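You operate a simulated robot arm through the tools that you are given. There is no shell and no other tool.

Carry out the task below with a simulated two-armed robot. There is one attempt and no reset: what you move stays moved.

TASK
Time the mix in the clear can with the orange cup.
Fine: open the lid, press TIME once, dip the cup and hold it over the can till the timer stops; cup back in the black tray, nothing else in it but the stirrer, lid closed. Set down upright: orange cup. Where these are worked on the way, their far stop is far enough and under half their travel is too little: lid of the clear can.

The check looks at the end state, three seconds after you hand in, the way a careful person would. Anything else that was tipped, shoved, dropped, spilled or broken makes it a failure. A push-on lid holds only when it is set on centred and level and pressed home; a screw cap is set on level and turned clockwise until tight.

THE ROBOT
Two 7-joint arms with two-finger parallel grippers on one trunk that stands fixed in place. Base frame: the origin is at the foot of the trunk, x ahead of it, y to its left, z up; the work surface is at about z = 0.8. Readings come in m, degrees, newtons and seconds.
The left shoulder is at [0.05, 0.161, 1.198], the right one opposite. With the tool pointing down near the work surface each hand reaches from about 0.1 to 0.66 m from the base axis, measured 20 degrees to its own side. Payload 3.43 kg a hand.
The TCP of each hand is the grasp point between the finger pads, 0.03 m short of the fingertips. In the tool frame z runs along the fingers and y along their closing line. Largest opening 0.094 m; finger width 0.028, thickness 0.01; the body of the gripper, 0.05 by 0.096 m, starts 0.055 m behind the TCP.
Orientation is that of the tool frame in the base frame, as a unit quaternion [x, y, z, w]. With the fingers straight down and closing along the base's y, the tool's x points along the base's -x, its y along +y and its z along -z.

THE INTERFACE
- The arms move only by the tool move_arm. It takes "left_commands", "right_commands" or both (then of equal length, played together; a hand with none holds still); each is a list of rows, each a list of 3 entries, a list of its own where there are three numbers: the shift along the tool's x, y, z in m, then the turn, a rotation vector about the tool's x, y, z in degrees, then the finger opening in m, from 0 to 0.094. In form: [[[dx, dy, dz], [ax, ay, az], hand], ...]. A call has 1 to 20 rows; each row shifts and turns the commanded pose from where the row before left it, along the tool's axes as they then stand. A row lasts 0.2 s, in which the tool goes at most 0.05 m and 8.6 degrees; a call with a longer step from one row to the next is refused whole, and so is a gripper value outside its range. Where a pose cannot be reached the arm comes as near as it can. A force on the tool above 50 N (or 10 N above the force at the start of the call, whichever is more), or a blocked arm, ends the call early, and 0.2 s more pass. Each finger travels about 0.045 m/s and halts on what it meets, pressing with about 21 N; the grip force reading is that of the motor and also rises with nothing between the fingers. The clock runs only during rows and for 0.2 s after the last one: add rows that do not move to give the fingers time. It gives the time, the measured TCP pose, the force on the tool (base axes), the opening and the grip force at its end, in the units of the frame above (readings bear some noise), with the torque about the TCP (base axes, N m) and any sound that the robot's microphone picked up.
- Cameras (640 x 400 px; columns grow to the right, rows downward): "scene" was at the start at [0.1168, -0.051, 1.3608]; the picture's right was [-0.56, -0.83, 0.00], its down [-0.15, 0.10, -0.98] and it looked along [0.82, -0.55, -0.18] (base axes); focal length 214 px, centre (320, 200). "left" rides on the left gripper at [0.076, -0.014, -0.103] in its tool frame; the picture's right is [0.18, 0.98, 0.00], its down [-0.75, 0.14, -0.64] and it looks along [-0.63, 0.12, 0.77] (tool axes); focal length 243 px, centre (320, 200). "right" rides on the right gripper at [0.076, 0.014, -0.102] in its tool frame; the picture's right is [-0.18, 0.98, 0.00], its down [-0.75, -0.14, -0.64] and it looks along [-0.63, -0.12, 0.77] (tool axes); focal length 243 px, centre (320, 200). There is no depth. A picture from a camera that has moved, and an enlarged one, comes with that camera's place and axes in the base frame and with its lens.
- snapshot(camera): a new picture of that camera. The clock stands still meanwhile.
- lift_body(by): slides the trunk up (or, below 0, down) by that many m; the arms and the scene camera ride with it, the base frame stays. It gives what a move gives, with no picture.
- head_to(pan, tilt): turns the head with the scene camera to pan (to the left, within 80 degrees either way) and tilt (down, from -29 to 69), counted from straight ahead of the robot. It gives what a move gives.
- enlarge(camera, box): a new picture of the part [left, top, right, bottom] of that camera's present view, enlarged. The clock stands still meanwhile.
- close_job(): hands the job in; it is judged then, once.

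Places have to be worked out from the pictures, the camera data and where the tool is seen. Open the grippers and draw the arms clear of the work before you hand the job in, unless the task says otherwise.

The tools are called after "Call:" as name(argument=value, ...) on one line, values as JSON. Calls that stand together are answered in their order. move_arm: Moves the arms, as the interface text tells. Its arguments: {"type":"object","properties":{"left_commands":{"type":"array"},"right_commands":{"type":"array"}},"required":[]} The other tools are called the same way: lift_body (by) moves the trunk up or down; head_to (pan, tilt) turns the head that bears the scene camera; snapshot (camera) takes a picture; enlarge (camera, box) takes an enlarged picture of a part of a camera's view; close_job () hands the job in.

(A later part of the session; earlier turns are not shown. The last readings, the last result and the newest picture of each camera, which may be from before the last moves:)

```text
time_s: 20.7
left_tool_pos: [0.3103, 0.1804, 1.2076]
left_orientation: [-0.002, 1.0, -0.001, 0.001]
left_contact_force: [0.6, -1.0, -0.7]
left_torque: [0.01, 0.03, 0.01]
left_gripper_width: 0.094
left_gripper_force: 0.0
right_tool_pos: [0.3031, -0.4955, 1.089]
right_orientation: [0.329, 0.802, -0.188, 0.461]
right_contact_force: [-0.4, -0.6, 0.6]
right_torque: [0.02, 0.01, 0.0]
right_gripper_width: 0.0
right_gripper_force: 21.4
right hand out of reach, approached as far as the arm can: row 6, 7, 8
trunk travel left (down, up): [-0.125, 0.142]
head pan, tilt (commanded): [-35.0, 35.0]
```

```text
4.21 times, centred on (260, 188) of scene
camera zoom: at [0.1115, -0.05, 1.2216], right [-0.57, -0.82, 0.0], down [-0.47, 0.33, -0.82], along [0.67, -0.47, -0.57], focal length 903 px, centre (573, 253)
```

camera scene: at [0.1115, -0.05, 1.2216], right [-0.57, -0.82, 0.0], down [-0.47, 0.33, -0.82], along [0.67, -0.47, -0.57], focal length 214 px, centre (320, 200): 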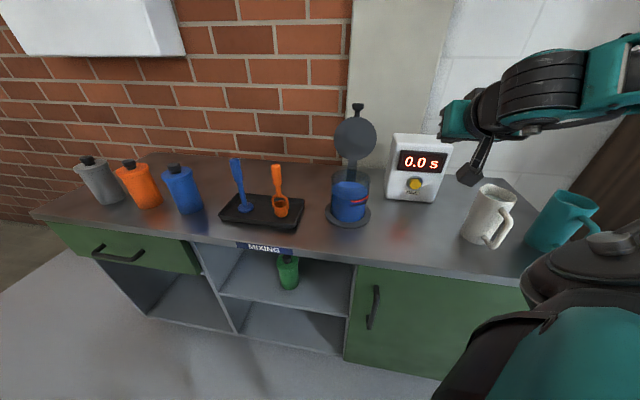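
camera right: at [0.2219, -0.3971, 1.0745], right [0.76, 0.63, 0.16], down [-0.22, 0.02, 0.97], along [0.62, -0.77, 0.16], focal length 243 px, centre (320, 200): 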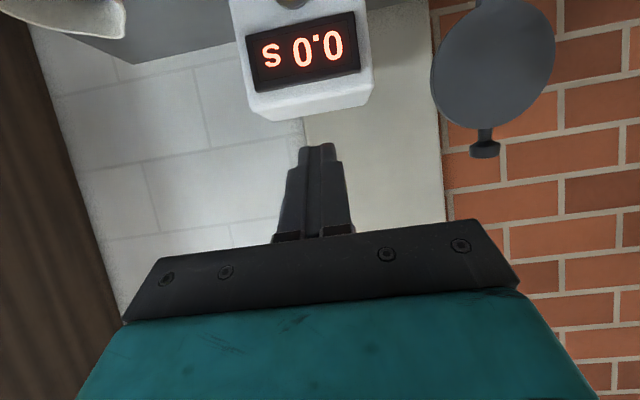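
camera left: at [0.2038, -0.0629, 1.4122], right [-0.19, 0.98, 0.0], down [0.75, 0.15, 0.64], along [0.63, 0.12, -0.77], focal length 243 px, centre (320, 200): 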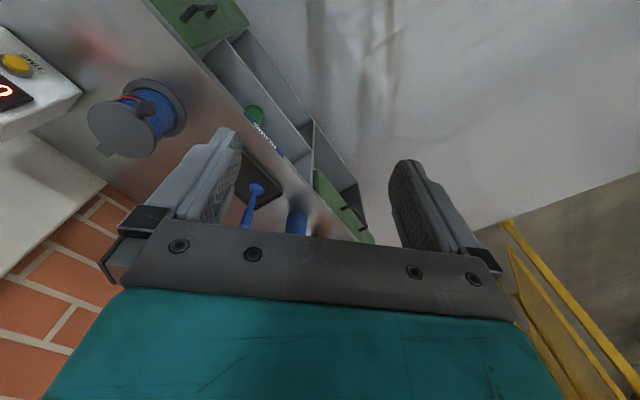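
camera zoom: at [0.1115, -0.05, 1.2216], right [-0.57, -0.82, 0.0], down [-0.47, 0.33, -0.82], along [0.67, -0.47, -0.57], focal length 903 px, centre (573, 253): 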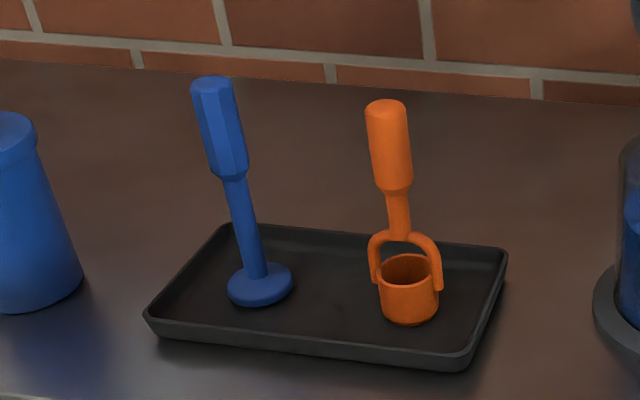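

Triangulation puts the TIME button at about (0.419, -0.636, 0.870) and the cup handle at about (0.61, -0.255), top z about 0.966. I tilt the closed fingers to 40° below horizontal and bring them down about 8 cm in front of the button.

Call:
move_arm(right_commands=[[[0, 0, 0], [0, 5, 0], 0], [[0, 0, 0], [0, 5, 0], 0], [[-0.0193, -0.0085, 0.023], [0, 0, 0], 0], [[-0.0193, -0.0085, 0.023], [0, 0, 0], 0], [[0.02655, 0, 0.0223], [0, 0, 0], 0], [[0.02655, 0, 0.0223], [0, 0, 0], 0], [[0.02655, 0, 0.0223], [0, 0, 0], 0], [[0.02655, 0, 0.0223], [0, 0, 0], 0], [[0.02655, 0, 0.0223], [0, 0, 0], 0], [[0.02655, 0, 0.0223], [0, 0, 0], 0], [[0, 0, 0], [0, 0, 0], 0]])

Call:
snapshot(camera="right")

Call:
snapshot(camera="scene")

```text
time_s: 23.1
left_tool_pos: [0.3103, 0.1812, 1.2092]
left_orientation: [-0.001, 1.0, -0.002, -0.001]
left_contact_force: [0.2, 0.5, 0.7]
left_torque: [0.02, 0.0, 0.0]
left_gripper_width: 0.094
left_gripper_force: 0.0
right_tool_pos: [0.3308, -0.5502, 0.8758]
right_orientation: [0.345, 0.84, -0.157, 0.388]
right_contact_force: [-0.3, -0.3, 1.0]
right_torque: [0.02, 0.02, 0.0]
right_gripper_width: 0.0
right_gripper_force: 21.3
trunk travel left (down, up): [-0.125, 0.142]
head pan, tilt (commanded): [-35.0, 35.0]
```

```text
taken
camera right: at [0.2501, -0.4502, 0.8845], right [0.78, 0.62, 0.14], down [-0.1, -0.1, 0.99], along [0.62, -0.78, -0.02], focal length 243 px, centre (320, 200)
```

right: 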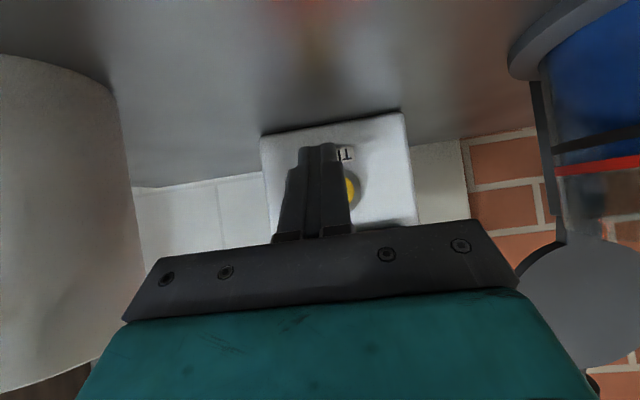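

```text
taken
camera scene: at [0.1116, -0.0498, 1.2217], right [-0.57, -0.82, 0.0], down [-0.47, 0.33, -0.82], along [0.67, -0.47, -0.57], focal length 214 px, centre (320, 200)
```

scene: 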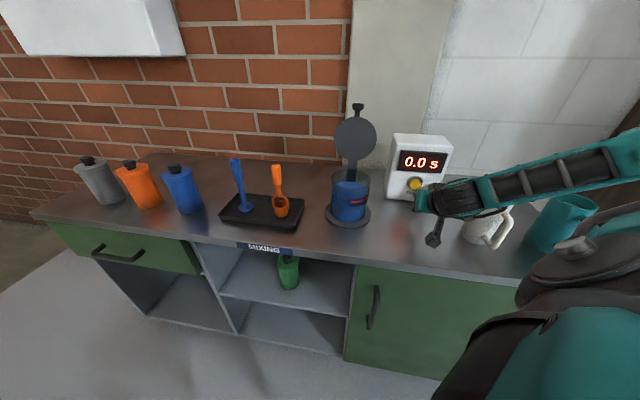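

The fingers are 9 cm in front of the timer with no contact. I zoom the right view to check the sideways alignment with the button.

Call:
enlarge(camera="right", box=[250, 100, 430, 240])

Call:
enlarge(camera="scene", box=[380, 130, 540, 270])

```text
2.86 times, centred on (340, 170) of right
camera zoom: at [0.2501, -0.4502, 0.8845], right [0.78, 0.62, 0.14], down [-0.1, -0.1, 0.99], along [0.62, -0.78, -0.02], focal length 693 px, centre (263, 286)
```

zoom: 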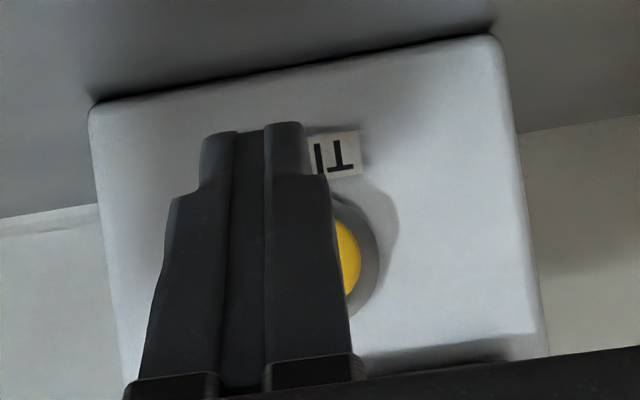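

```text
2.86 times, centred on (460, 200) of scene
camera zoom: at [0.1116, -0.0498, 1.2217], right [-0.57, -0.82, 0.0], down [-0.47, 0.33, -0.82], along [0.67, -0.47, -0.57], focal length 613 px, centre (-80, 200)
```

zoom: 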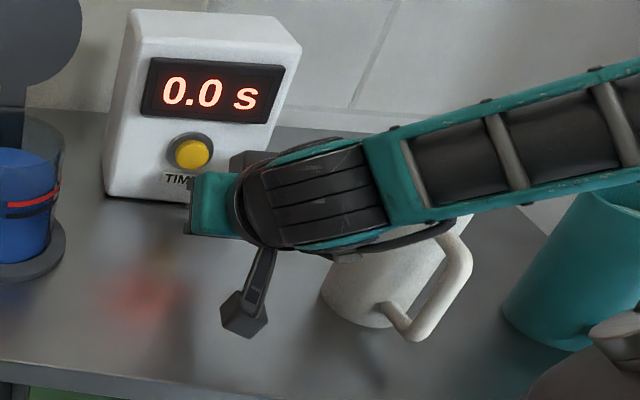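

The button sits about 3 mm to the right and 4 mm above my line. I close 7 cm with that correction and then creep toward it.

Call:
move_arm(right_commands=[[[-0.016, 0.001, 0.017], [0, 0, 0], 0], [[-0.016, 0.001, 0.017], [0, 0, 0], 0], [[-0.016, 0.001, 0.017], [0, 0, 0], 0], [[-0.00257, 0, 0.00306], [0, 0, 0], 0], [[-0.00257, 0, 0.00306], [0, 0, 0], 0], [[-0.00257, 0, 0.00306], [0, 0, 0], 0]])

Call:
enlarge(camera="right", box=[230, 80, 430, 240])

Call:
enlarge(camera="scene", box=[380, 130, 540, 270])

```text
time_s: 24.5
left_tool_pos: [0.3096, 0.1809, 1.2089]
left_orientation: [-0.001, 1.0, -0.001, 0.0]
left_contact_force: [0.0, -0.1, -0.5]
left_torque: [-0.02, 0.02, -0.03]
left_gripper_width: 0.094
left_gripper_force: 0.0
right_tool_pos: [0.3921, -0.6044, 0.8807]
right_orientation: [0.345, 0.84, -0.158, 0.387]
right_contact_force: [-2.9, 0.6, -0.3]
right_torque: [0.01, 0.04, -0.06]
right_gripper_width: 0.0
right_gripper_force: 21.0
trunk travel left (down, up): [-0.125, 0.142]
head pan, tilt (commanded): [-35.0, 35.0]
heard: click
```

```text
2.50 times, centred on (330, 160) of right
camera zoom: at [0.3117, -0.5052, 0.8896], right [0.78, 0.62, 0.14], down [-0.1, -0.1, 0.99], along [0.62, -0.78, -0.02], focal length 606 px, centre (295, 300)
```

zoom: 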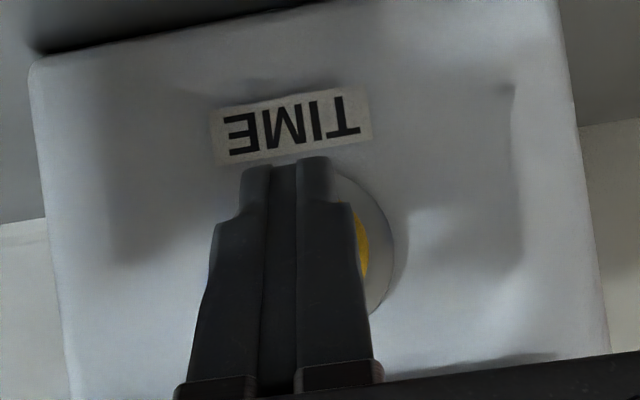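

```text
2.86 times, centred on (460, 200) of scene
camera zoom: at [0.1113, -0.0498, 1.2217], right [-0.57, -0.82, 0.0], down [-0.47, 0.33, -0.82], along [0.67, -0.47, -0.57], focal length 613 px, centre (-80, 200)
```

zoom: 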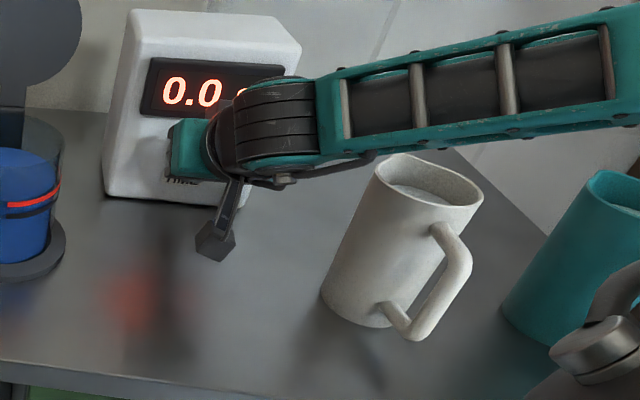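

A click was heard with a light 3 N touch, so TIME has been pressed once. I retreat straight back and up, and read the display.

Call:
move_arm(right_commands=[[[0.01, 0, -0.012], [0, 0, 0], 0], [[0.016, 0, -0.019], [0, 0, 0], 0], [[0.016, 0, -0.019], [0, 0, 0], 0], [[-0.015, 0, -0.025], [0, 0, 0], 0.02], [[-0.015, 0, -0.025], [0, 0, 0], 0.04]])

Call:
snapshot(camera="scene")

```text
time_s: 25.7
left_tool_pos: [0.3097, 0.1818, 1.2096]
left_orientation: [0.0, 1.0, -0.001, 0.0]
left_contact_force: [-1.3, -0.1, 0.6]
left_torque: [-0.04, -0.01, 0.04]
left_gripper_width: 0.0939
left_gripper_force: 0.1
right_tool_pos: [0.3337, -0.5441, 0.9403]
right_orientation: [0.345, 0.84, -0.158, 0.388]
right_contact_force: [-0.3, -0.9, -0.5]
right_torque: [-0.02, 0.01, 0.02]
right_gripper_width: 0.0404
right_gripper_force: 0.0
trunk travel left (down, up): [-0.125, 0.142]
head pan, tilt (commanded): [-35.0, 35.0]
```

```text
taken
camera scene: at [0.1114, -0.0495, 1.2217], right [-0.57, -0.82, 0.0], down [-0.47, 0.33, -0.82], along [0.67, -0.47, -0.57], focal length 214 px, centre (320, 200)
```

scene: 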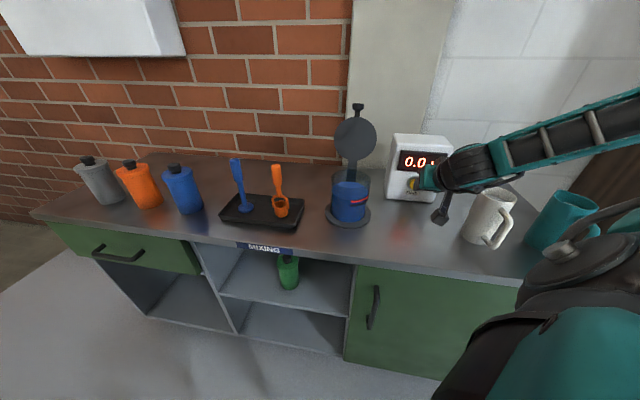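

The display seems to still read 0.0; I zoom to verify whether it changed state.

Call:
enlarge(camera="scene", box=[380, 125, 470, 215])

```text
4.44 times, centred on (425, 170) of scene
camera zoom: at [0.1114, -0.0495, 1.2217], right [-0.57, -0.82, 0.0], down [-0.47, 0.33, -0.82], along [0.67, -0.47, -0.57], focal length 953 px, centre (-147, 333)
```

zoom: 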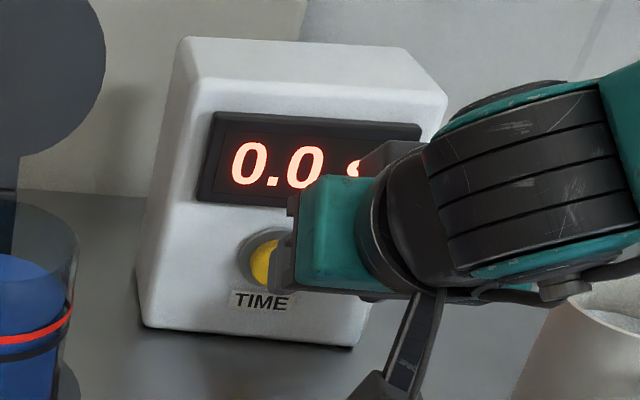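

The timer shows 0.0 s, so it appears armed and waiting for the dip. I raise the hand, straighten it to 65° below horizontal and carry it sideways in front of the can to the cup.

Call:
move_arm(right_commands=[[[-0.0239, 0, -0.0299], [0, 0, 0], 0.06], [[-0.0239, 0, -0.0299], [0, 0, 0], 0.06], [[-0.0239, 0, -0.0299], [0, 0, 0], 0.06], [[-0.0239, 0, -0.0299], [0, 0, 0], 0.06], [[0, 0, 0], [0, 5, 0], 0.06], [[0, 0, 0], [0, 5, 0], 0.06], [[0, 0, 0], [0, 5, 0], 0.06], [[0, 0, 0], [0, 5, 0], 0.06], [[0, 0, 0], [0, 5, 0], 0.06], [[0, 0.04, 0], [0, 0, 0], 0.06], [[0, 0.04, 0], [0, 0, 0], 0.06], [[0, 0.04, 0], [0, 0, 0], 0.06], [[0, 0.04, 0], [0, 0, 0], 0.06], [[0, 0.04, 0], [0, 0, 0], 0.06], [[0, 0.04, 0], [0, 0, 0], 0.06], [[0, 0.04, 0], [0, 0, 0], 0.06], [[0, 0.04, 0], [0, 0, 0], 0.06], [[0, 0.04, 0], [0, 0, 0], 0.06], [[0, 0, 0], [0, 0, 0], 0.06]])

Call:
snapshot(camera="right")

Call:
snapshot(camera="scene")

```text
time_s: 29.7
left_tool_pos: [0.3103, 0.1803, 1.2083]
left_orientation: [-0.001, 1.0, -0.001, 0.001]
left_contact_force: [0.7, -0.8, -0.9]
left_torque: [-0.01, 0.0, 0.01]
left_gripper_width: 0.094
left_gripper_force: 0.1
right_tool_pos: [0.5659, -0.2705, 1.0909]
right_orientation: [0.372, 0.903, -0.081, 0.198]
right_contact_force: [-1.0, -0.4, -0.1]
right_torque: [-0.02, 0.0, 0.02]
right_gripper_width: 0.06
right_gripper_force: 0.1
trunk travel left (down, up): [-0.125, 0.142]
head pan, tilt (commanded): [-35.0, 35.0]
```

```text
taken
camera right: at [0.4951, -0.1819, 1.1526], right [0.81, 0.58, 0.08], down [0.2, -0.39, 0.9], along [0.55, -0.71, -0.43], focal length 243 px, centre (320, 200)
```

right: 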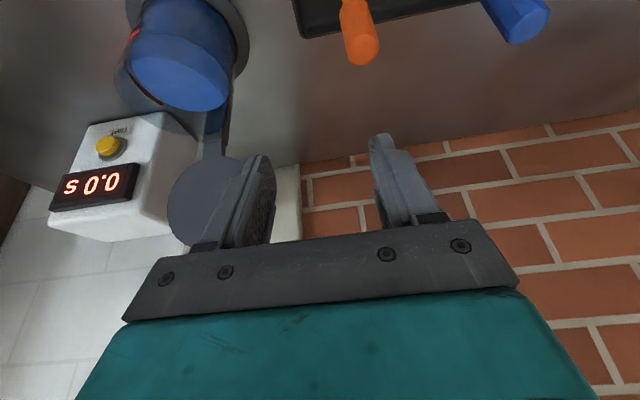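

```text
taken
camera scene: at [0.1114, -0.0497, 1.2217], right [-0.57, -0.82, 0.0], down [-0.47, 0.33, -0.82], along [0.67, -0.47, -0.57], focal length 214 px, centre (320, 200)
```

scene: 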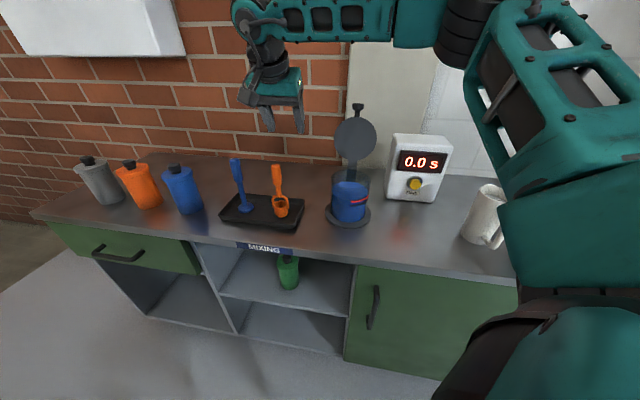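

The timer still shows 0.0 s, and the hand is beside the cup's position at height. I zoom in on the cup from the right camera.

Call:
enlarge(camera="right", box=[290, 0, 450, 100])

```text
4.00 times, centred on (370, 50) of right
camera zoom: at [0.4951, -0.1819, 1.1526], right [0.81, 0.58, 0.08], down [0.2, -0.39, 0.9], along [0.55, -0.71, -0.43], focal length 970 px, centre (120, 800)
```

zoom: 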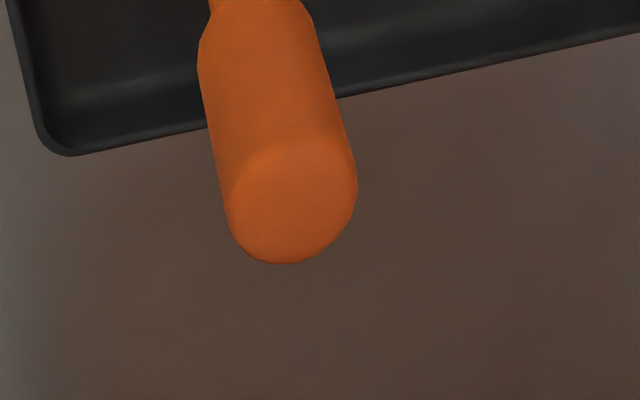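

The handle cap is at about (0.607, -0.254, 0.966). I move over it and descend until the fingertips are just above its top, then check the alignment.

Call:
move_arm(right_commands=[[[-0.008, 0.0202, 0.00375], [0, 0, 0], 0.06], [[-0.008, 0.0202, 0.00375], [0, 0, 0], 0.06], [[0.0113, 0, 0.0241], [0, 0, 0], 0.06], [[0.0113, 0, 0.0241], [0, 0, 0], 0.06], [[0.0113, 0, 0.0241], [0, 0, 0], 0.06], [[0, 0, 0], [0, 0, 0], 0.06]])

Call:
snapshot(camera="right")

Call:
enlarge(camera="scene", box=[190, 90, 350, 230])

```text
time_s: 31.1
left_tool_pos: [0.3095, 0.1804, 1.2084]
left_orientation: [-0.001, 1.0, -0.001, -0.001]
left_contact_force: [-0.5, 0.2, 0.7]
left_torque: [0.03, -0.01, 0.01]
left_gripper_width: 0.0942
left_gripper_force: 0.0
right_tool_pos: [0.5843, -0.2603, 1.0079]
right_orientation: [0.372, 0.904, -0.08, 0.197]
right_contact_force: [-0.2, 0.1, 0.6]
right_torque: [0.02, 0.02, -0.01]
right_gripper_width: 0.0599
right_gripper_force: 0.2
right hand out of reach, approached as far as the arm can: row 2
trunk travel left (down, up): [-0.125, 0.142]
head pan, tilt (commanded): [-35.0, 35.0]
```

```text
taken
camera right: at [0.5155, -0.1731, 1.0688], right [0.81, 0.58, 0.08], down [0.2, -0.4, 0.9], along [0.55, -0.71, -0.43], focal length 243 px, centre (320, 200)
```

right: 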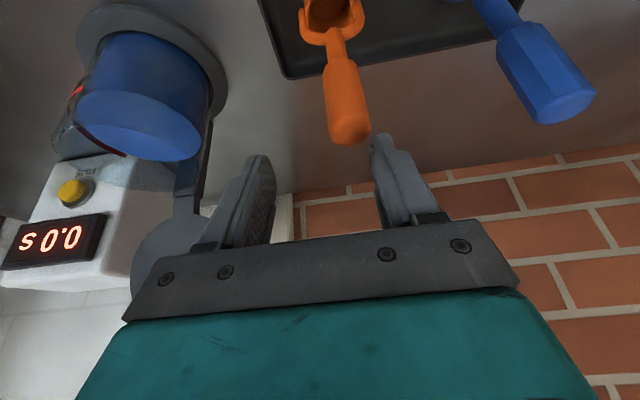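

```text
2.86 times, centred on (270, 160) of scene
camera zoom: at [0.1115, -0.0498, 1.2217], right [-0.57, -0.82, 0.0], down [-0.47, 0.33, -0.82], along [0.67, -0.47, -0.57], focal length 613 px, centre (463, 314)
```

zoom: 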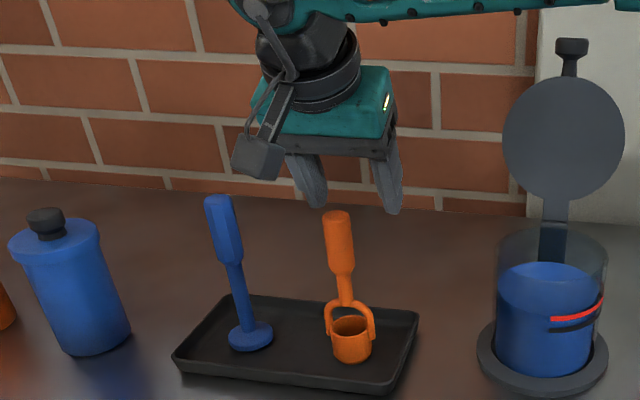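

At this height the arm is near its reach limit with the trunk lowered, so I raise the trunk by 8 cm to gain room for lifting the cup later.

Call:
lift_body(by=0.08)

```text
time_s: 32.3
left_tool_pos: [0.3109, 0.1801, 1.2889]
left_orientation: [-0.002, 1.0, -0.002, -0.001]
left_contact_force: [-0.2, 0.5, 0.4]
left_torque: [0.0, 0.0, 0.01]
left_gripper_width: 0.0943
left_gripper_force: 0.1
right_tool_pos: [0.5853, -0.2616, 1.0874]
right_orientation: [0.372, 0.903, -0.081, 0.198]
right_contact_force: [-0.7, 0.0, -0.2]
right_torque: [-0.01, -0.03, -0.02]
right_gripper_width: 0.0602
right_gripper_force: 0.0
trunk travel left (down, up): [-0.205, 0.062]
head pan, tilt (commanded): [-35.0, 35.0]
```

Now I align sideways and forward over the handle and come down to just above its top.

Call:
move_arm(right_commands=[[[-0.0093, 0.0204, 0.0044], [0, 0, 0], 0.06], [[0.0113, 0, 0.0241], [0, 0, 0], 0.06], [[0.0113, 0, 0.0241], [0, 0, 0], 0.06], [[0.0113, 0, 0.0241], [0, 0, 0], 0.06], [[0, 0, 0], [0, 0, 0], 0.06]])

Call:
snapshot(camera="right")

Call:
enlarge(camera="scene", box=[190, 110, 350, 250])

```text
time_s: 33.5
left_tool_pos: [0.3093, 0.1815, 1.2897]
left_orientation: [-0.001, 1.0, -0.001, 0.0]
left_contact_force: [0.8, 0.3, 0.4]
left_torque: [0.04, 0.01, -0.03]
left_gripper_width: 0.0941
left_gripper_force: 0.1
right_tool_pos: [0.5823, -0.2718, 1.0094]
right_orientation: [0.371, 0.903, -0.079, 0.199]
right_contact_force: [0.7, -0.8, -0.2]
right_torque: [0.0, -0.02, 0.03]
right_gripper_width: 0.0601
right_gripper_force: 0.0
right hand out of reach, approached as far as the arm can: row 1, 3, 4
trunk travel left (down, up): [-0.205, 0.062]
head pan, tilt (commanded): [-35.0, 35.0]
```

```text
taken
camera right: at [0.5116, -0.1831, 1.0718], right [0.81, 0.58, 0.08], down [0.19, -0.4, 0.9], along [0.56, -0.71, -0.43], focal length 243 px, centre (320, 200)
```

right: 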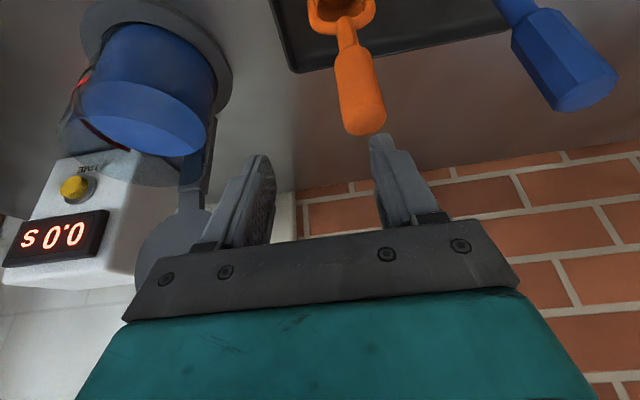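

```text
2.86 times, centred on (270, 180) of scene
camera zoom: at [0.1115, -0.0498, 1.3017], right [-0.57, -0.82, 0.0], down [-0.47, 0.33, -0.82], along [0.67, -0.47, -0.57], focal length 613 px, centre (463, 257)
```

zoom: 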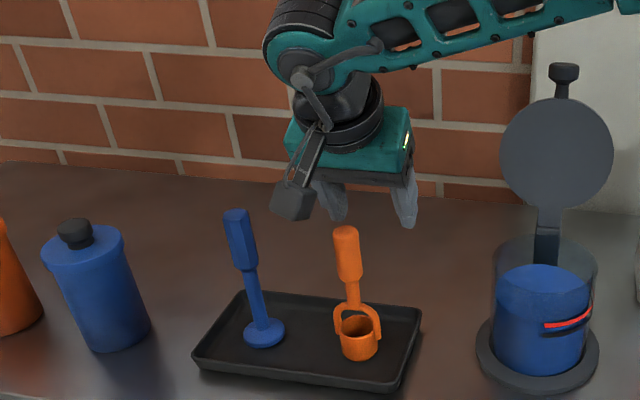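

The -45° yaw runs into a joint limit here rather than distance. I raise slightly and turn the hand about the vertical by +30° (to yaw -15°), which is closer to the arm's natural direction toward the tray.

Call:
move_arm(right_commands=[[[-0.0085, 0, -0.018], [0, 0, 0], 0.06], [[0, 0, 0], [-3.17, 0, -6.8], 0.06], [[0, 0, 0], [-3.17, 0, -6.8], 0.06], [[0, 0, 0], [-3.17, 0, -6.8], 0.06], [[0, 0, 0], [-3.17, 0, -6.8], 0.06], [[0, 0, 0], [0, 0, 0], 0.06]])

Call:
snapshot(camera="right")

```text
time_s: 34.9
left_tool_pos: [0.3096, 0.1818, 1.2883]
left_orientation: [-0.001, 1.0, -0.001, 0.0]
left_contact_force: [0.0, -0.3, 0.4]
left_torque: [0.01, 0.0, 0.01]
left_gripper_width: 0.0941
left_gripper_force: 0.1
right_tool_pos: [0.5822, -0.2718, 1.0318]
right_orientation: [0.124, 0.969, -0.025, 0.213]
right_contact_force: [-0.2, 0.3, -0.5]
right_torque: [0.0, 0.0, -0.01]
right_gripper_width: 0.0601
right_gripper_force: 0.2
trunk travel left (down, up): [-0.205, 0.062]
head pan, tilt (commanded): [-35.0, 35.0]
```

```text
taken
camera right: at [0.4773, -0.2298, 1.093], right [0.41, 0.91, 0.08], down [0.37, -0.25, 0.9], along [0.84, -0.34, -0.43], focal length 243 px, centre (320, 200)
```

right: 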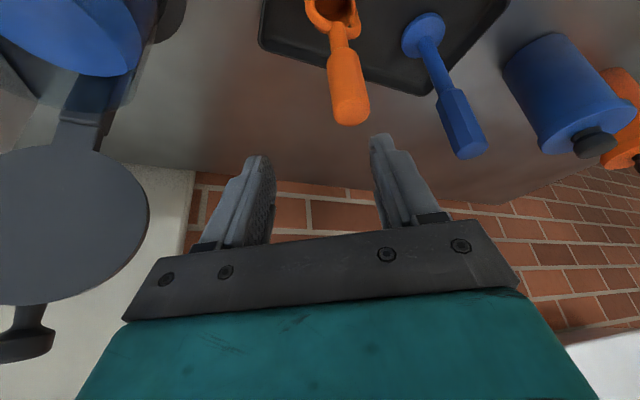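

The turn worked. The handle cap computes to (0.606, -0.254), so I shift by (+0.024, +0.018) and check alignment before going down.

Call:
move_arm(right_commands=[[[-0.0085, 0.0117, 0.004], [0, 0, 0], 0.06], [[-0.0085, 0.0117, 0.004], [0, 0, 0], 0.06], [[0, 0, 0], [0, 0, 0], 0.06]])

Call:
snapshot(camera="right")

Call:
enlarge(camera="scene", box=[190, 110, 350, 250])

```text
time_s: 35.7
left_tool_pos: [0.3098, 0.1816, 1.2887]
left_orientation: [-0.001, 1.0, -0.001, 0.0]
left_contact_force: [-0.1, 1.1, 0.5]
left_torque: [0.03, 0.02, -0.01]
left_gripper_width: 0.0939
left_gripper_force: 0.0
right_tool_pos: [0.6091, -0.252, 1.034]
right_orientation: [0.125, 0.969, -0.025, 0.213]
right_contact_force: [0.2, -0.1, -0.2]
right_torque: [-0.04, 0.0, 0.0]
right_gripper_width: 0.0601
right_gripper_force: 0.2
trunk travel left (down, up): [-0.205, 0.062]
head pan, tilt (commanded): [-35.0, 35.0]
```

```text
taken
camera right: at [0.5023, -0.2104, 1.0954], right [0.41, 0.91, 0.08], down [0.36, -0.25, 0.9], along [0.84, -0.34, -0.43], focal length 243 px, centre (320, 200)
```

right: 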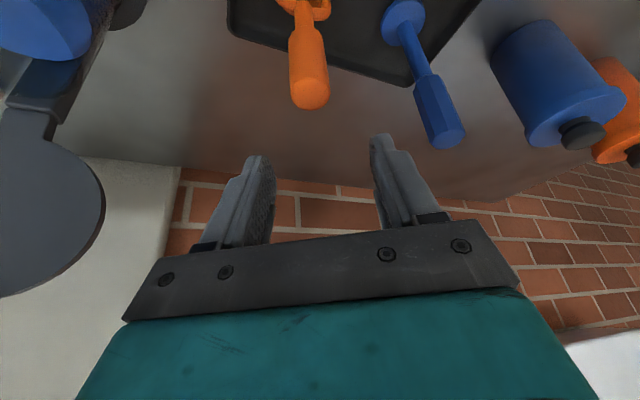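

```text
2.86 times, centred on (270, 180) of scene
camera zoom: at [0.1114, -0.0498, 1.3017], right [-0.57, -0.82, 0.0], down [-0.47, 0.33, -0.82], along [0.67, -0.47, -0.57], focal length 613 px, centre (463, 257)
```

zoom: 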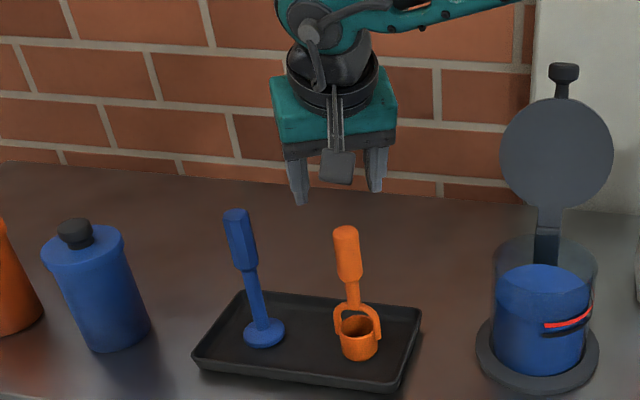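

The hand is centred over the handle within a few millimetres. I descend 9 cm vertically with the fingers open around it.

Call:
move_arm(right_commands=[[[0.0096, 0, 0.0209], [0, 0, 0], 0.06], [[0.0096, 0, 0.0209], [0, 0, 0], 0.06], [[0.0096, 0, 0.0209], [0, 0, 0], 0.06], [[0.0096, 0, 0.0209], [0, 0, 0], 0.06], [[0, 0, 0], [0, 0, 0], 0.06]])

Call:
snapshot(camera="right")

Call:
enlarge(camera="scene", box=[190, 110, 350, 250])

```text
time_s: 36.9
left_tool_pos: [0.3087, 0.1811, 1.2898]
left_orientation: [-0.001, 1.0, 0.0, 0.0]
left_contact_force: [-0.3, -0.5, 0.0]
left_torque: [0.02, 0.05, 0.01]
left_gripper_width: 0.0938
left_gripper_force: 0.0
right_tool_pos: [0.588, -0.261, 0.9521]
right_orientation: [0.125, 0.969, -0.024, 0.214]
right_contact_force: [0.4, 0.0, 0.4]
right_torque: [0.01, -0.02, 0.0]
right_gripper_width: 0.06
right_gripper_force: 0.0
right hand out of reach, approached as far as the arm can: row 2, 3, 4
trunk travel left (down, up): [-0.205, 0.062]
head pan, tilt (commanded): [-35.0, 35.0]
```

```text
taken
camera right: at [0.4837, -0.2198, 1.0128], right [0.41, 0.91, 0.08], down [0.36, -0.25, 0.9], along [0.84, -0.34, -0.43], focal length 243 px, centre (320, 200)
```

right: 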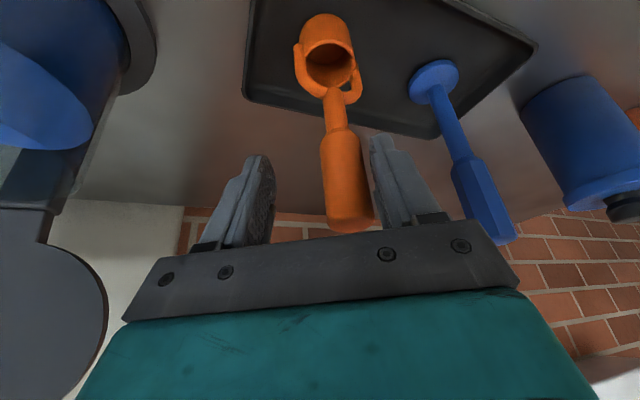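

```text
2.86 times, centred on (270, 180) of scene
camera zoom: at [0.1115, -0.0498, 1.3017], right [-0.57, -0.82, 0.0], down [-0.47, 0.33, -0.82], along [0.67, -0.47, -0.57], focal length 613 px, centre (463, 257)
```

zoom: 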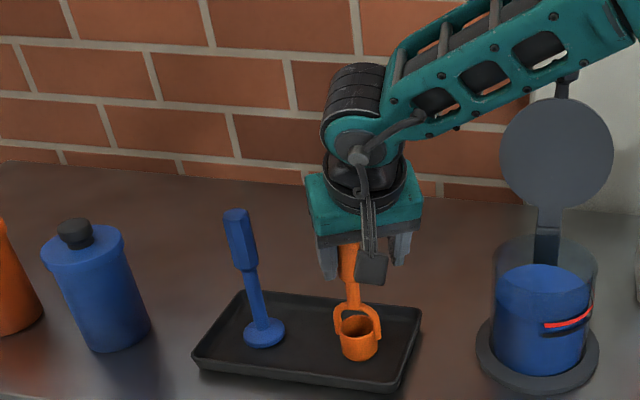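

The arm runs out of reach as it goes down with the trunk this high, ending 2 cm short, though nothing was touched. I go back up, re-centre over the handle at z = 1.034 where it is reachable, and then use the trunk itself for the descent.

Call:
move_arm(right_commands=[[[-0.0115, 0, -0.0248], [0, 0, 0], 0.06], [[-0.0115, 0, -0.0248], [0, 0, 0], 0.06], [[-0.0115, 0, -0.0248], [0, 0, 0], 0.06], [[-0.0077, 0.0064, 0.0035], [0, 0, 0], 0.06], [[-0.0077, 0.0064, 0.0035], [0, 0, 0], 0.06], [[0, 0, 0], [0, 0, 0], 0.06]])

Call:
snapshot(camera="right")

```text
time_s: 38.3
left_tool_pos: [0.3106, 0.1811, 1.2894]
left_orientation: [-0.001, 1.0, -0.001, 0.0]
left_contact_force: [1.1, 0.2, -0.1]
left_torque: [0.01, -0.02, 0.0]
left_gripper_width: 0.0939
left_gripper_force: 0.0
right_tool_pos: [0.6109, -0.2576, 1.0336]
right_orientation: [0.125, 0.969, -0.025, 0.214]
right_contact_force: [-0.7, 0.0, -0.4]
right_torque: [0.01, 0.01, -0.02]
right_gripper_width: 0.0599
right_gripper_force: 0.0
trunk travel left (down, up): [-0.205, 0.062]
head pan, tilt (commanded): [-35.0, 35.0]
```

```text
taken
camera right: at [0.5059, -0.2145, 1.094], right [0.41, 0.91, 0.08], down [0.36, -0.25, 0.9], along [0.84, -0.34, -0.43], focal length 243 px, centre (320, 200)
```

right: 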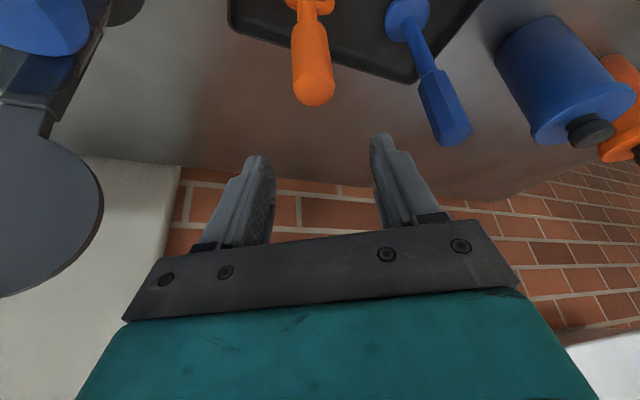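

The handle sits about 5 mm to the left of the grasp centre. I correct that and lower the trunk in two steps.

Call:
move_arm(right_commands=[[[0.004, 0.0046, -0.0018], [0, 0, 0], 0.06], [[0, 0, 0], [0, 0, 0], 0.06]])

Call:
lift_body(by=-0.06)

Call:
snapshot(camera="right")

Call:
enlarge(camera="scene", box=[190, 90, 350, 230])

```text
time_s: 38.9
left_tool_pos: [0.3096, 0.1823, 1.2875]
left_orientation: [-0.002, 1.0, -0.001, 0.0]
left_contact_force: [-0.5, -0.9, -0.7]
left_torque: [0.03, 0.02, 0.01]
left_gripper_width: 0.094
left_gripper_force: 0.0
right_tool_pos: [0.6068, -0.2501, 1.0306]
right_orientation: [0.125, 0.969, -0.026, 0.213]
right_contact_force: [-0.5, 0.8, -0.1]
right_torque: [0.0, 0.0, 0.01]
right_gripper_width: 0.06
right_gripper_force: 0.1
trunk travel left (down, up): [-0.205, 0.062]
head pan, tilt (commanded): [-35.0, 35.0]
```

```text
time_s: 39.9
left_tool_pos: [0.3091, 0.1805, 1.2295]
left_orientation: [-0.001, 1.0, -0.001, 0.0]
left_contact_force: [0.0, 0.7, 0.2]
left_torque: [0.01, 0.0, -0.01]
left_gripper_width: 0.094
left_gripper_force: 0.0
right_tool_pos: [0.6077, -0.2493, 0.9716]
right_orientation: [0.125, 0.969, -0.026, 0.213]
right_contact_force: [-0.2, 1.4, 0.3]
right_torque: [0.02, -0.03, -0.01]
right_gripper_width: 0.0598
right_gripper_force: 0.1
trunk travel left (down, up): [-0.145, 0.122]
head pan, tilt (commanded): [-35.0, 35.0]
```

```text
taken
camera right: at [0.5023, -0.2085, 1.0334], right [0.41, 0.91, 0.08], down [0.36, -0.25, 0.9], along [0.84, -0.34, -0.43], focal length 243 px, centre (320, 200)
```

right: 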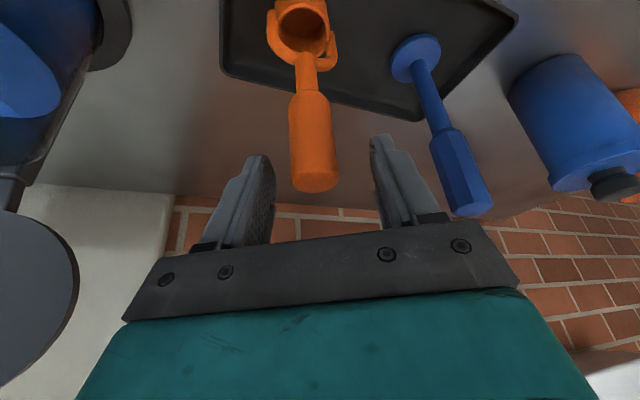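

```text
2.86 times, centred on (270, 160) of scene
camera zoom: at [0.1113, -0.0498, 1.2417], right [-0.57, -0.82, 0.0], down [-0.47, 0.33, -0.82], along [0.67, -0.47, -0.57], focal length 613 px, centre (463, 314)
```

zoom: 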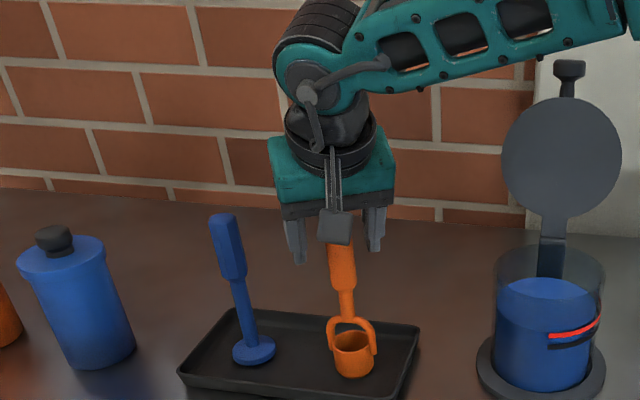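

The handle stands between the fingers. I lower the trunk 3 cm more and nudge 3 mm sideways to centre on the handle before closing.

Call:
lift_body(by=-0.03)

Call:
move_arm(right_commands=[[[0, -0.003, 0], [0, 0, 0], 0.06], [[0, 0, 0], [0, 0, 0], 0.06]])

Call:
snapshot(camera="right")

```text
time_s: 40.6
left_tool_pos: [0.3099, 0.1812, 1.1979]
left_orientation: [-0.001, 1.0, -0.001, 0.0]
left_contact_force: [-0.5, -1.0, -0.5]
left_torque: [0.02, 0.01, 0.01]
left_gripper_width: 0.0942
left_gripper_force: 0.0
right_tool_pos: [0.6064, -0.2496, 0.9421]
right_orientation: [0.125, 0.969, -0.025, 0.213]
right_contact_force: [-0.3, 0.9, -0.1]
right_torque: [-0.01, -0.03, 0.03]
right_gripper_width: 0.0602
right_gripper_force: 0.0
trunk travel left (down, up): [-0.115, 0.152]
head pan, tilt (commanded): [-35.0, 35.0]
```

```text
time_s: 41.2
left_tool_pos: [0.309, 0.1801, 1.1991]
left_orientation: [-0.001, 1.0, 0.0, 0.0]
left_contact_force: [0.9, -0.7, -0.6]
left_torque: [0.01, -0.03, 0.01]
left_gripper_width: 0.094
left_gripper_force: 0.1
right_tool_pos: [0.608, -0.2523, 0.9414]
right_orientation: [0.124, 0.969, -0.025, 0.213]
right_contact_force: [-0.6, 0.3, -0.3]
right_torque: [-0.04, -0.02, 0.0]
right_gripper_width: 0.0599
right_gripper_force: 0.1
trunk travel left (down, up): [-0.115, 0.152]
head pan, tilt (commanded): [-35.0, 35.0]
```

```text
taken
camera right: at [0.5018, -0.2116, 1.0035], right [0.41, 0.91, 0.08], down [0.37, -0.25, 0.9], along [0.84, -0.34, -0.43], focal length 243 px, centre (320, 200)
```

right: 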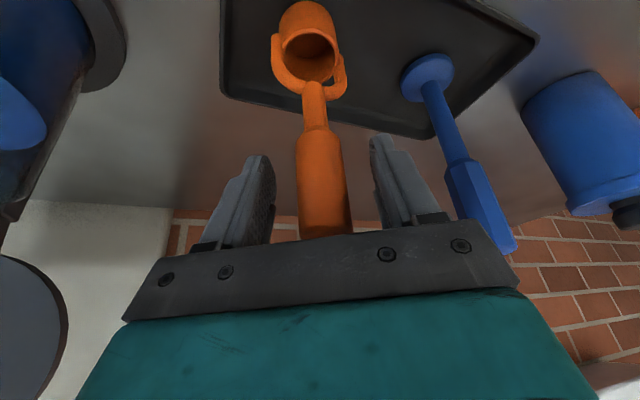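

The handle is centred in the grip. I close the fingers gently on it.

Call:
move_arm(right_commands=[[[0, 0, 0], [0, 0, 0], 0.045], [[0, 0, 0], [0, 0, 0], 0.03], [[0, 0, 0], [0, 0, 0], 0.015], [[0, 0, 0], [0, 0, 0], 0.005], [[0, 0, 0], [0, 0, 0], 0.005], [[0, 0, 0], [0, 0, 0], 0.005]])

Call:
snapshot(camera="right")

Call:
enlarge(camera="scene", box=[190, 90, 350, 230])

```text
time_s: 42.6
left_tool_pos: [0.3103, 0.1817, 1.1988]
left_orientation: [0.0, 1.0, -0.001, 0.0]
left_contact_force: [-0.5, -0.4, 0.0]
left_torque: [0.05, 0.01, 0.01]
left_gripper_width: 0.094
left_gripper_force: 0.1
right_tool_pos: [0.6075, -0.2531, 0.9431]
right_orientation: [0.125, 0.969, -0.025, 0.213]
right_contact_force: [0.0, 0.4, 0.1]
right_torque: [-0.02, -0.01, 0.02]
right_gripper_width: 0.0288
right_gripper_force: 20.6
trunk travel left (down, up): [-0.115, 0.152]
head pan, tilt (commanded): [-35.0, 35.0]
```

```text
taken
camera right: at [0.5018, -0.2116, 1.0036], right [0.41, 0.91, 0.08], down [0.36, -0.25, 0.9], along [0.84, -0.34, -0.43], focal length 243 px, centre (320, 200)
```

right: 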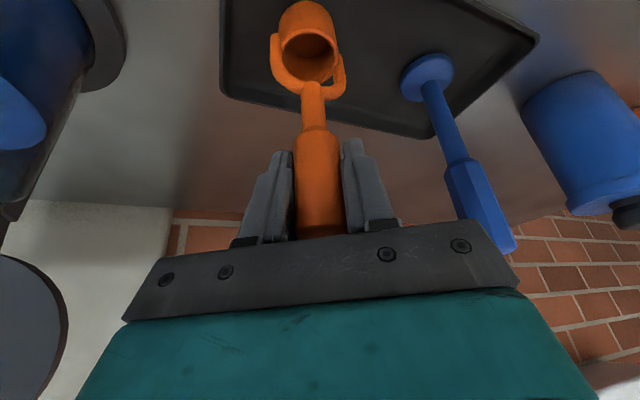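

```text
2.86 times, centred on (270, 160) of scene
camera zoom: at [0.1115, -0.0498, 1.2117], right [-0.57, -0.82, 0.0], down [-0.47, 0.33, -0.82], along [0.67, -0.47, -0.57], focal length 613 px, centre (463, 314)
```

zoom: 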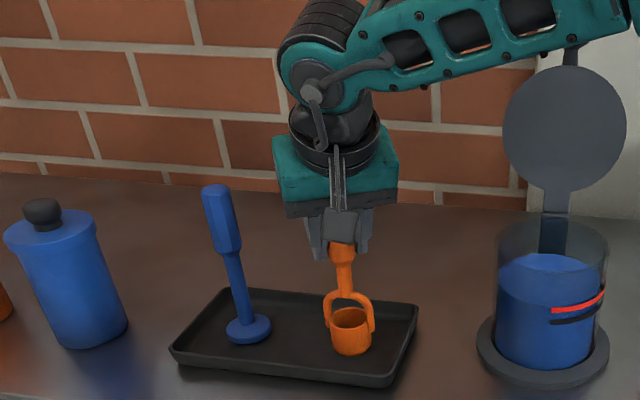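

The handle is gripped (0.029 m wide, 21 N) at TCP (0.6075, -0.253, 0.942). I lift the cup straight up with the trunk by 0.145 m.

Call:
lift_body(by=0.145)

Call:
snapshot(camera="scene")

Call:
snapshot(camera="right")

```text
time_s: 44.3
left_tool_pos: [0.3103, 0.1814, 1.3446]
left_orientation: [-0.002, 1.0, -0.001, 0.001]
left_contact_force: [0.1, -1.1, 0.4]
left_torque: [-0.05, 0.0, 0.01]
left_gripper_width: 0.094
left_gripper_force: 0.0
right_tool_pos: [0.6069, -0.2521, 1.0873]
right_orientation: [0.125, 0.969, -0.025, 0.213]
right_contact_force: [0.0, 0.1, -0.9]
right_torque: [0.02, -0.01, -0.01]
right_gripper_width: 0.0289
right_gripper_force: 21.1
trunk travel left (down, up): [-0.26, 0.007]
head pan, tilt (commanded): [-35.0, 35.0]
```

```text
taken
camera scene: at [0.1118, -0.0499, 1.3566], right [-0.57, -0.82, 0.0], down [-0.47, 0.33, -0.82], along [0.67, -0.47, -0.57], focal length 214 px, centre (320, 200)
```

scene: 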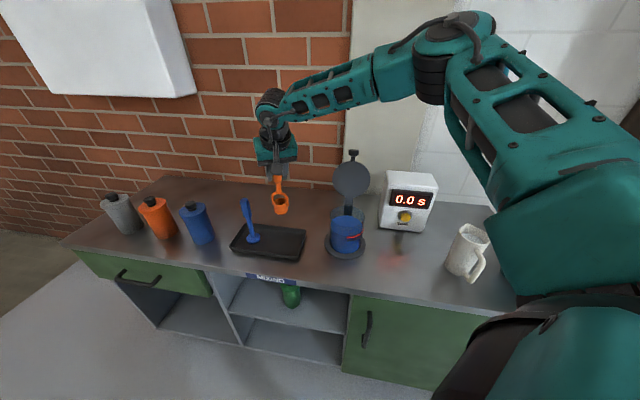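

```text
taken
camera right: at [0.502, -0.2116, 1.1483], right [0.41, 0.91, 0.08], down [0.37, -0.25, 0.9], along [0.84, -0.34, -0.43], focal length 243 px, centre (320, 200)
```

right: 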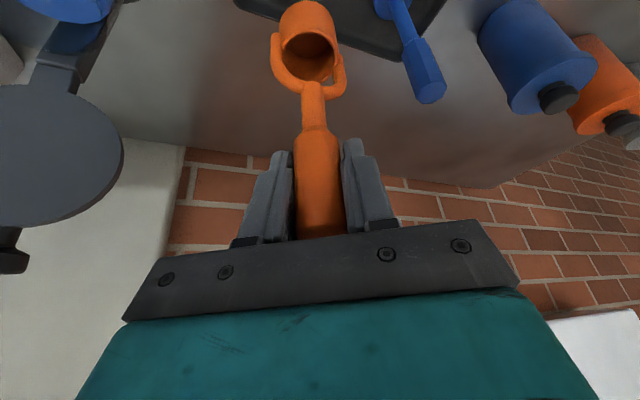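

The cup is up and upright, the tray and stirrer untouched. I carry it level to above the can's centre at (0.490, -0.4205).

Call:
move_arm(right_commands=[[[0.008, -0.024, -0.0038], [0, 0, 0], 0.005], [[0.008, -0.024, -0.0038], [0, 0, 0], 0.005], [[0.008, -0.024, -0.0038], [0, 0, 0], 0.005], [[0.008, -0.024, -0.0038], [0, 0, 0], 0.005], [[0.008, -0.024, -0.0038], [0, 0, 0], 0.005], [[0.008, -0.024, -0.0038], [0, 0, 0], 0.005], [[0.008, -0.024, -0.0038], [0, 0, 0], 0.005], [[0.008, -0.024, -0.0038], [0, 0, 0], 0.005], [[0, 0, 0], [0, 0, 0], 0.005]])

Call:
snapshot(camera="scene")

Call:
snapshot(camera="right")

```text
time_s: 46.3
left_tool_pos: [0.3101, 0.181, 1.3435]
left_orientation: [-0.001, 1.0, 0.0, 0.0]
left_contact_force: [-0.2, 0.0, 0.1]
left_torque: [0.02, 0.02, 0.01]
left_gripper_width: 0.0939
left_gripper_force: 0.1
right_tool_pos: [0.4899, -0.4224, 1.0895]
right_orientation: [0.124, 0.969, -0.025, 0.213]
right_contact_force: [0.3, -0.4, -0.9]
right_torque: [-0.04, -0.03, 0.01]
right_gripper_width: 0.0285
right_gripper_force: 20.5
trunk travel left (down, up): [-0.26, 0.007]
head pan, tilt (commanded): [-35.0, 35.0]
```

```text
taken
camera scene: at [0.1118, -0.0496, 1.3566], right [-0.57, -0.82, 0.0], down [-0.47, 0.33, -0.82], along [0.67, -0.47, -0.57], focal length 214 px, centre (320, 200)
```

scene: 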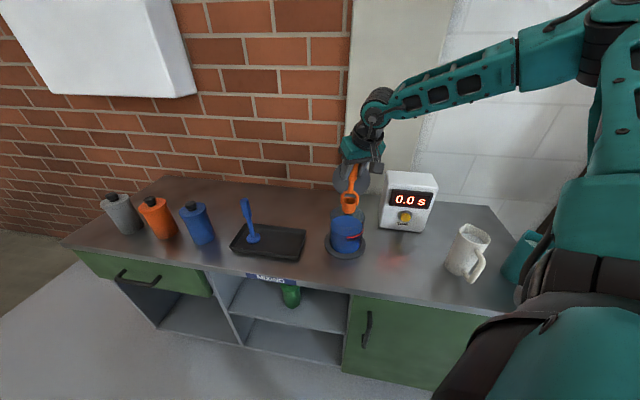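

```text
taken
camera right: at [0.385, -0.3806, 1.1505], right [0.41, 0.91, 0.08], down [0.37, -0.25, 0.9], along [0.84, -0.34, -0.43], focal length 243 px, centre (320, 200)
```

right: 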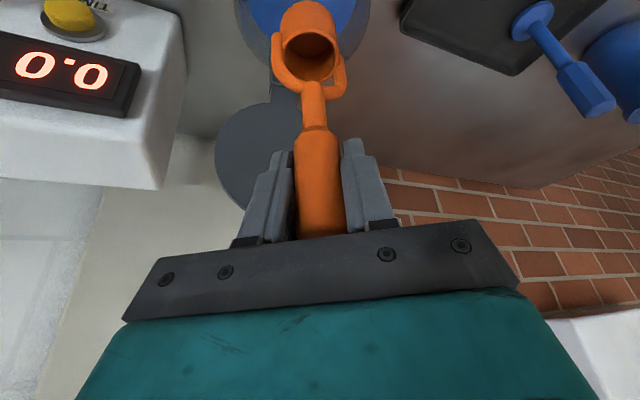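

The cup is over the can. I zoom both views to check it is centred over the opening before dipping.

Call:
enlarge(camera="scene", box=[300, 140, 400, 270])

Call:
enlarge(camera="right", box=[200, 0, 420, 140])

```text
3.08 times, centred on (350, 205) of scene
camera zoom: at [0.1118, -0.0496, 1.3566], right [-0.57, -0.82, 0.0], down [-0.47, 0.33, -0.82], along [0.67, -0.47, -0.57], focal length 660 px, centre (228, 185)
```

zoom: 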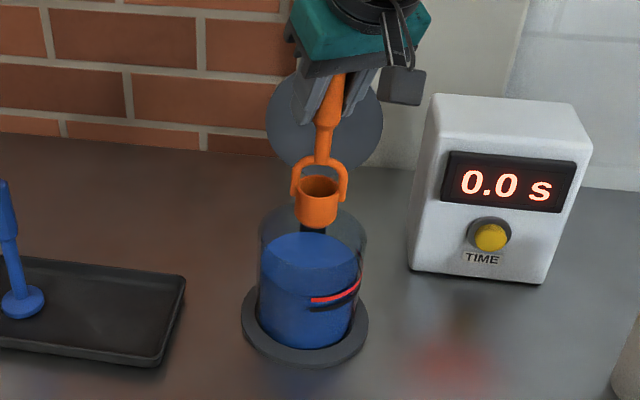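

```text
2.86 times, centred on (310, 70) of right
camera zoom: at [0.385, -0.3806, 1.1505], right [0.41, 0.91, 0.08], down [0.37, -0.25, 0.9], along [0.84, -0.34, -0.43], focal length 693 px, centre (349, 571)
```

zoom: 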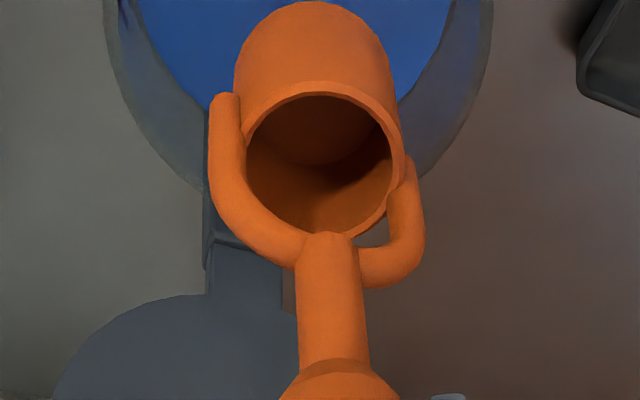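

The cup's axis is within a few millimetres of the can's axis (liquid level about z = 0.887). I lower it with the trunk, first until the cup's bottom is just inside the rim, and check.

Call:
lift_body(by=-0.05)

Call:
enlarge(camera="scene", box=[300, 120, 400, 250])

Call:
enlarge(camera="right", box=[200, 0, 420, 140])

```text
time_s: 47.3
left_tool_pos: [0.3098, 0.1807, 1.2929]
left_orientation: [-0.001, 1.0, -0.001, -0.001]
left_contact_force: [-0.2, -0.3, 0.0]
left_torque: [0.01, 0.02, 0.01]
left_gripper_width: 0.0938
left_gripper_force: 0.1
right_tool_pos: [0.4894, -0.4217, 1.0396]
right_orientation: [0.126, 0.968, -0.026, 0.214]
right_contact_force: [-0.8, 0.2, -0.6]
right_torque: [0.01, -0.03, 0.02]
right_gripper_width: 0.0287
right_gripper_force: 21.2
trunk travel left (down, up): [-0.21, 0.057]
head pan, tilt (commanded): [-35.0, 35.0]
```

```text
3.08 times, centred on (350, 185) of scene
camera zoom: at [0.1114, -0.0499, 1.3067], right [-0.57, -0.82, 0.0], down [-0.47, 0.33, -0.82], along [0.67, -0.47, -0.57], focal length 660 px, centre (228, 246)
```

zoom: 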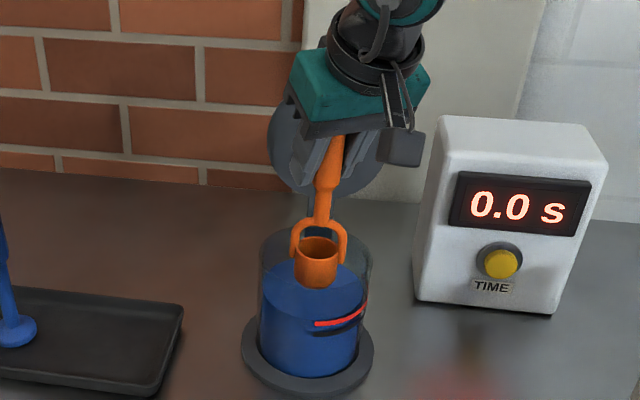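

```text
2.86 times, centred on (310, 70) of right
camera zoom: at [0.3849, -0.3805, 1.1007], right [0.41, 0.91, 0.08], down [0.36, -0.25, 0.9], along [0.84, -0.34, -0.43], focal length 693 px, centre (349, 571)
```

zoom: 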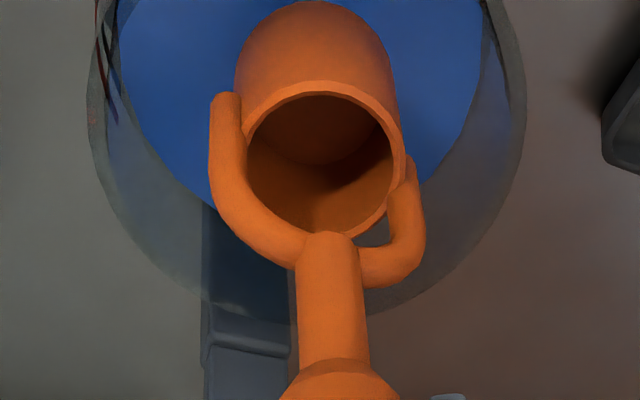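

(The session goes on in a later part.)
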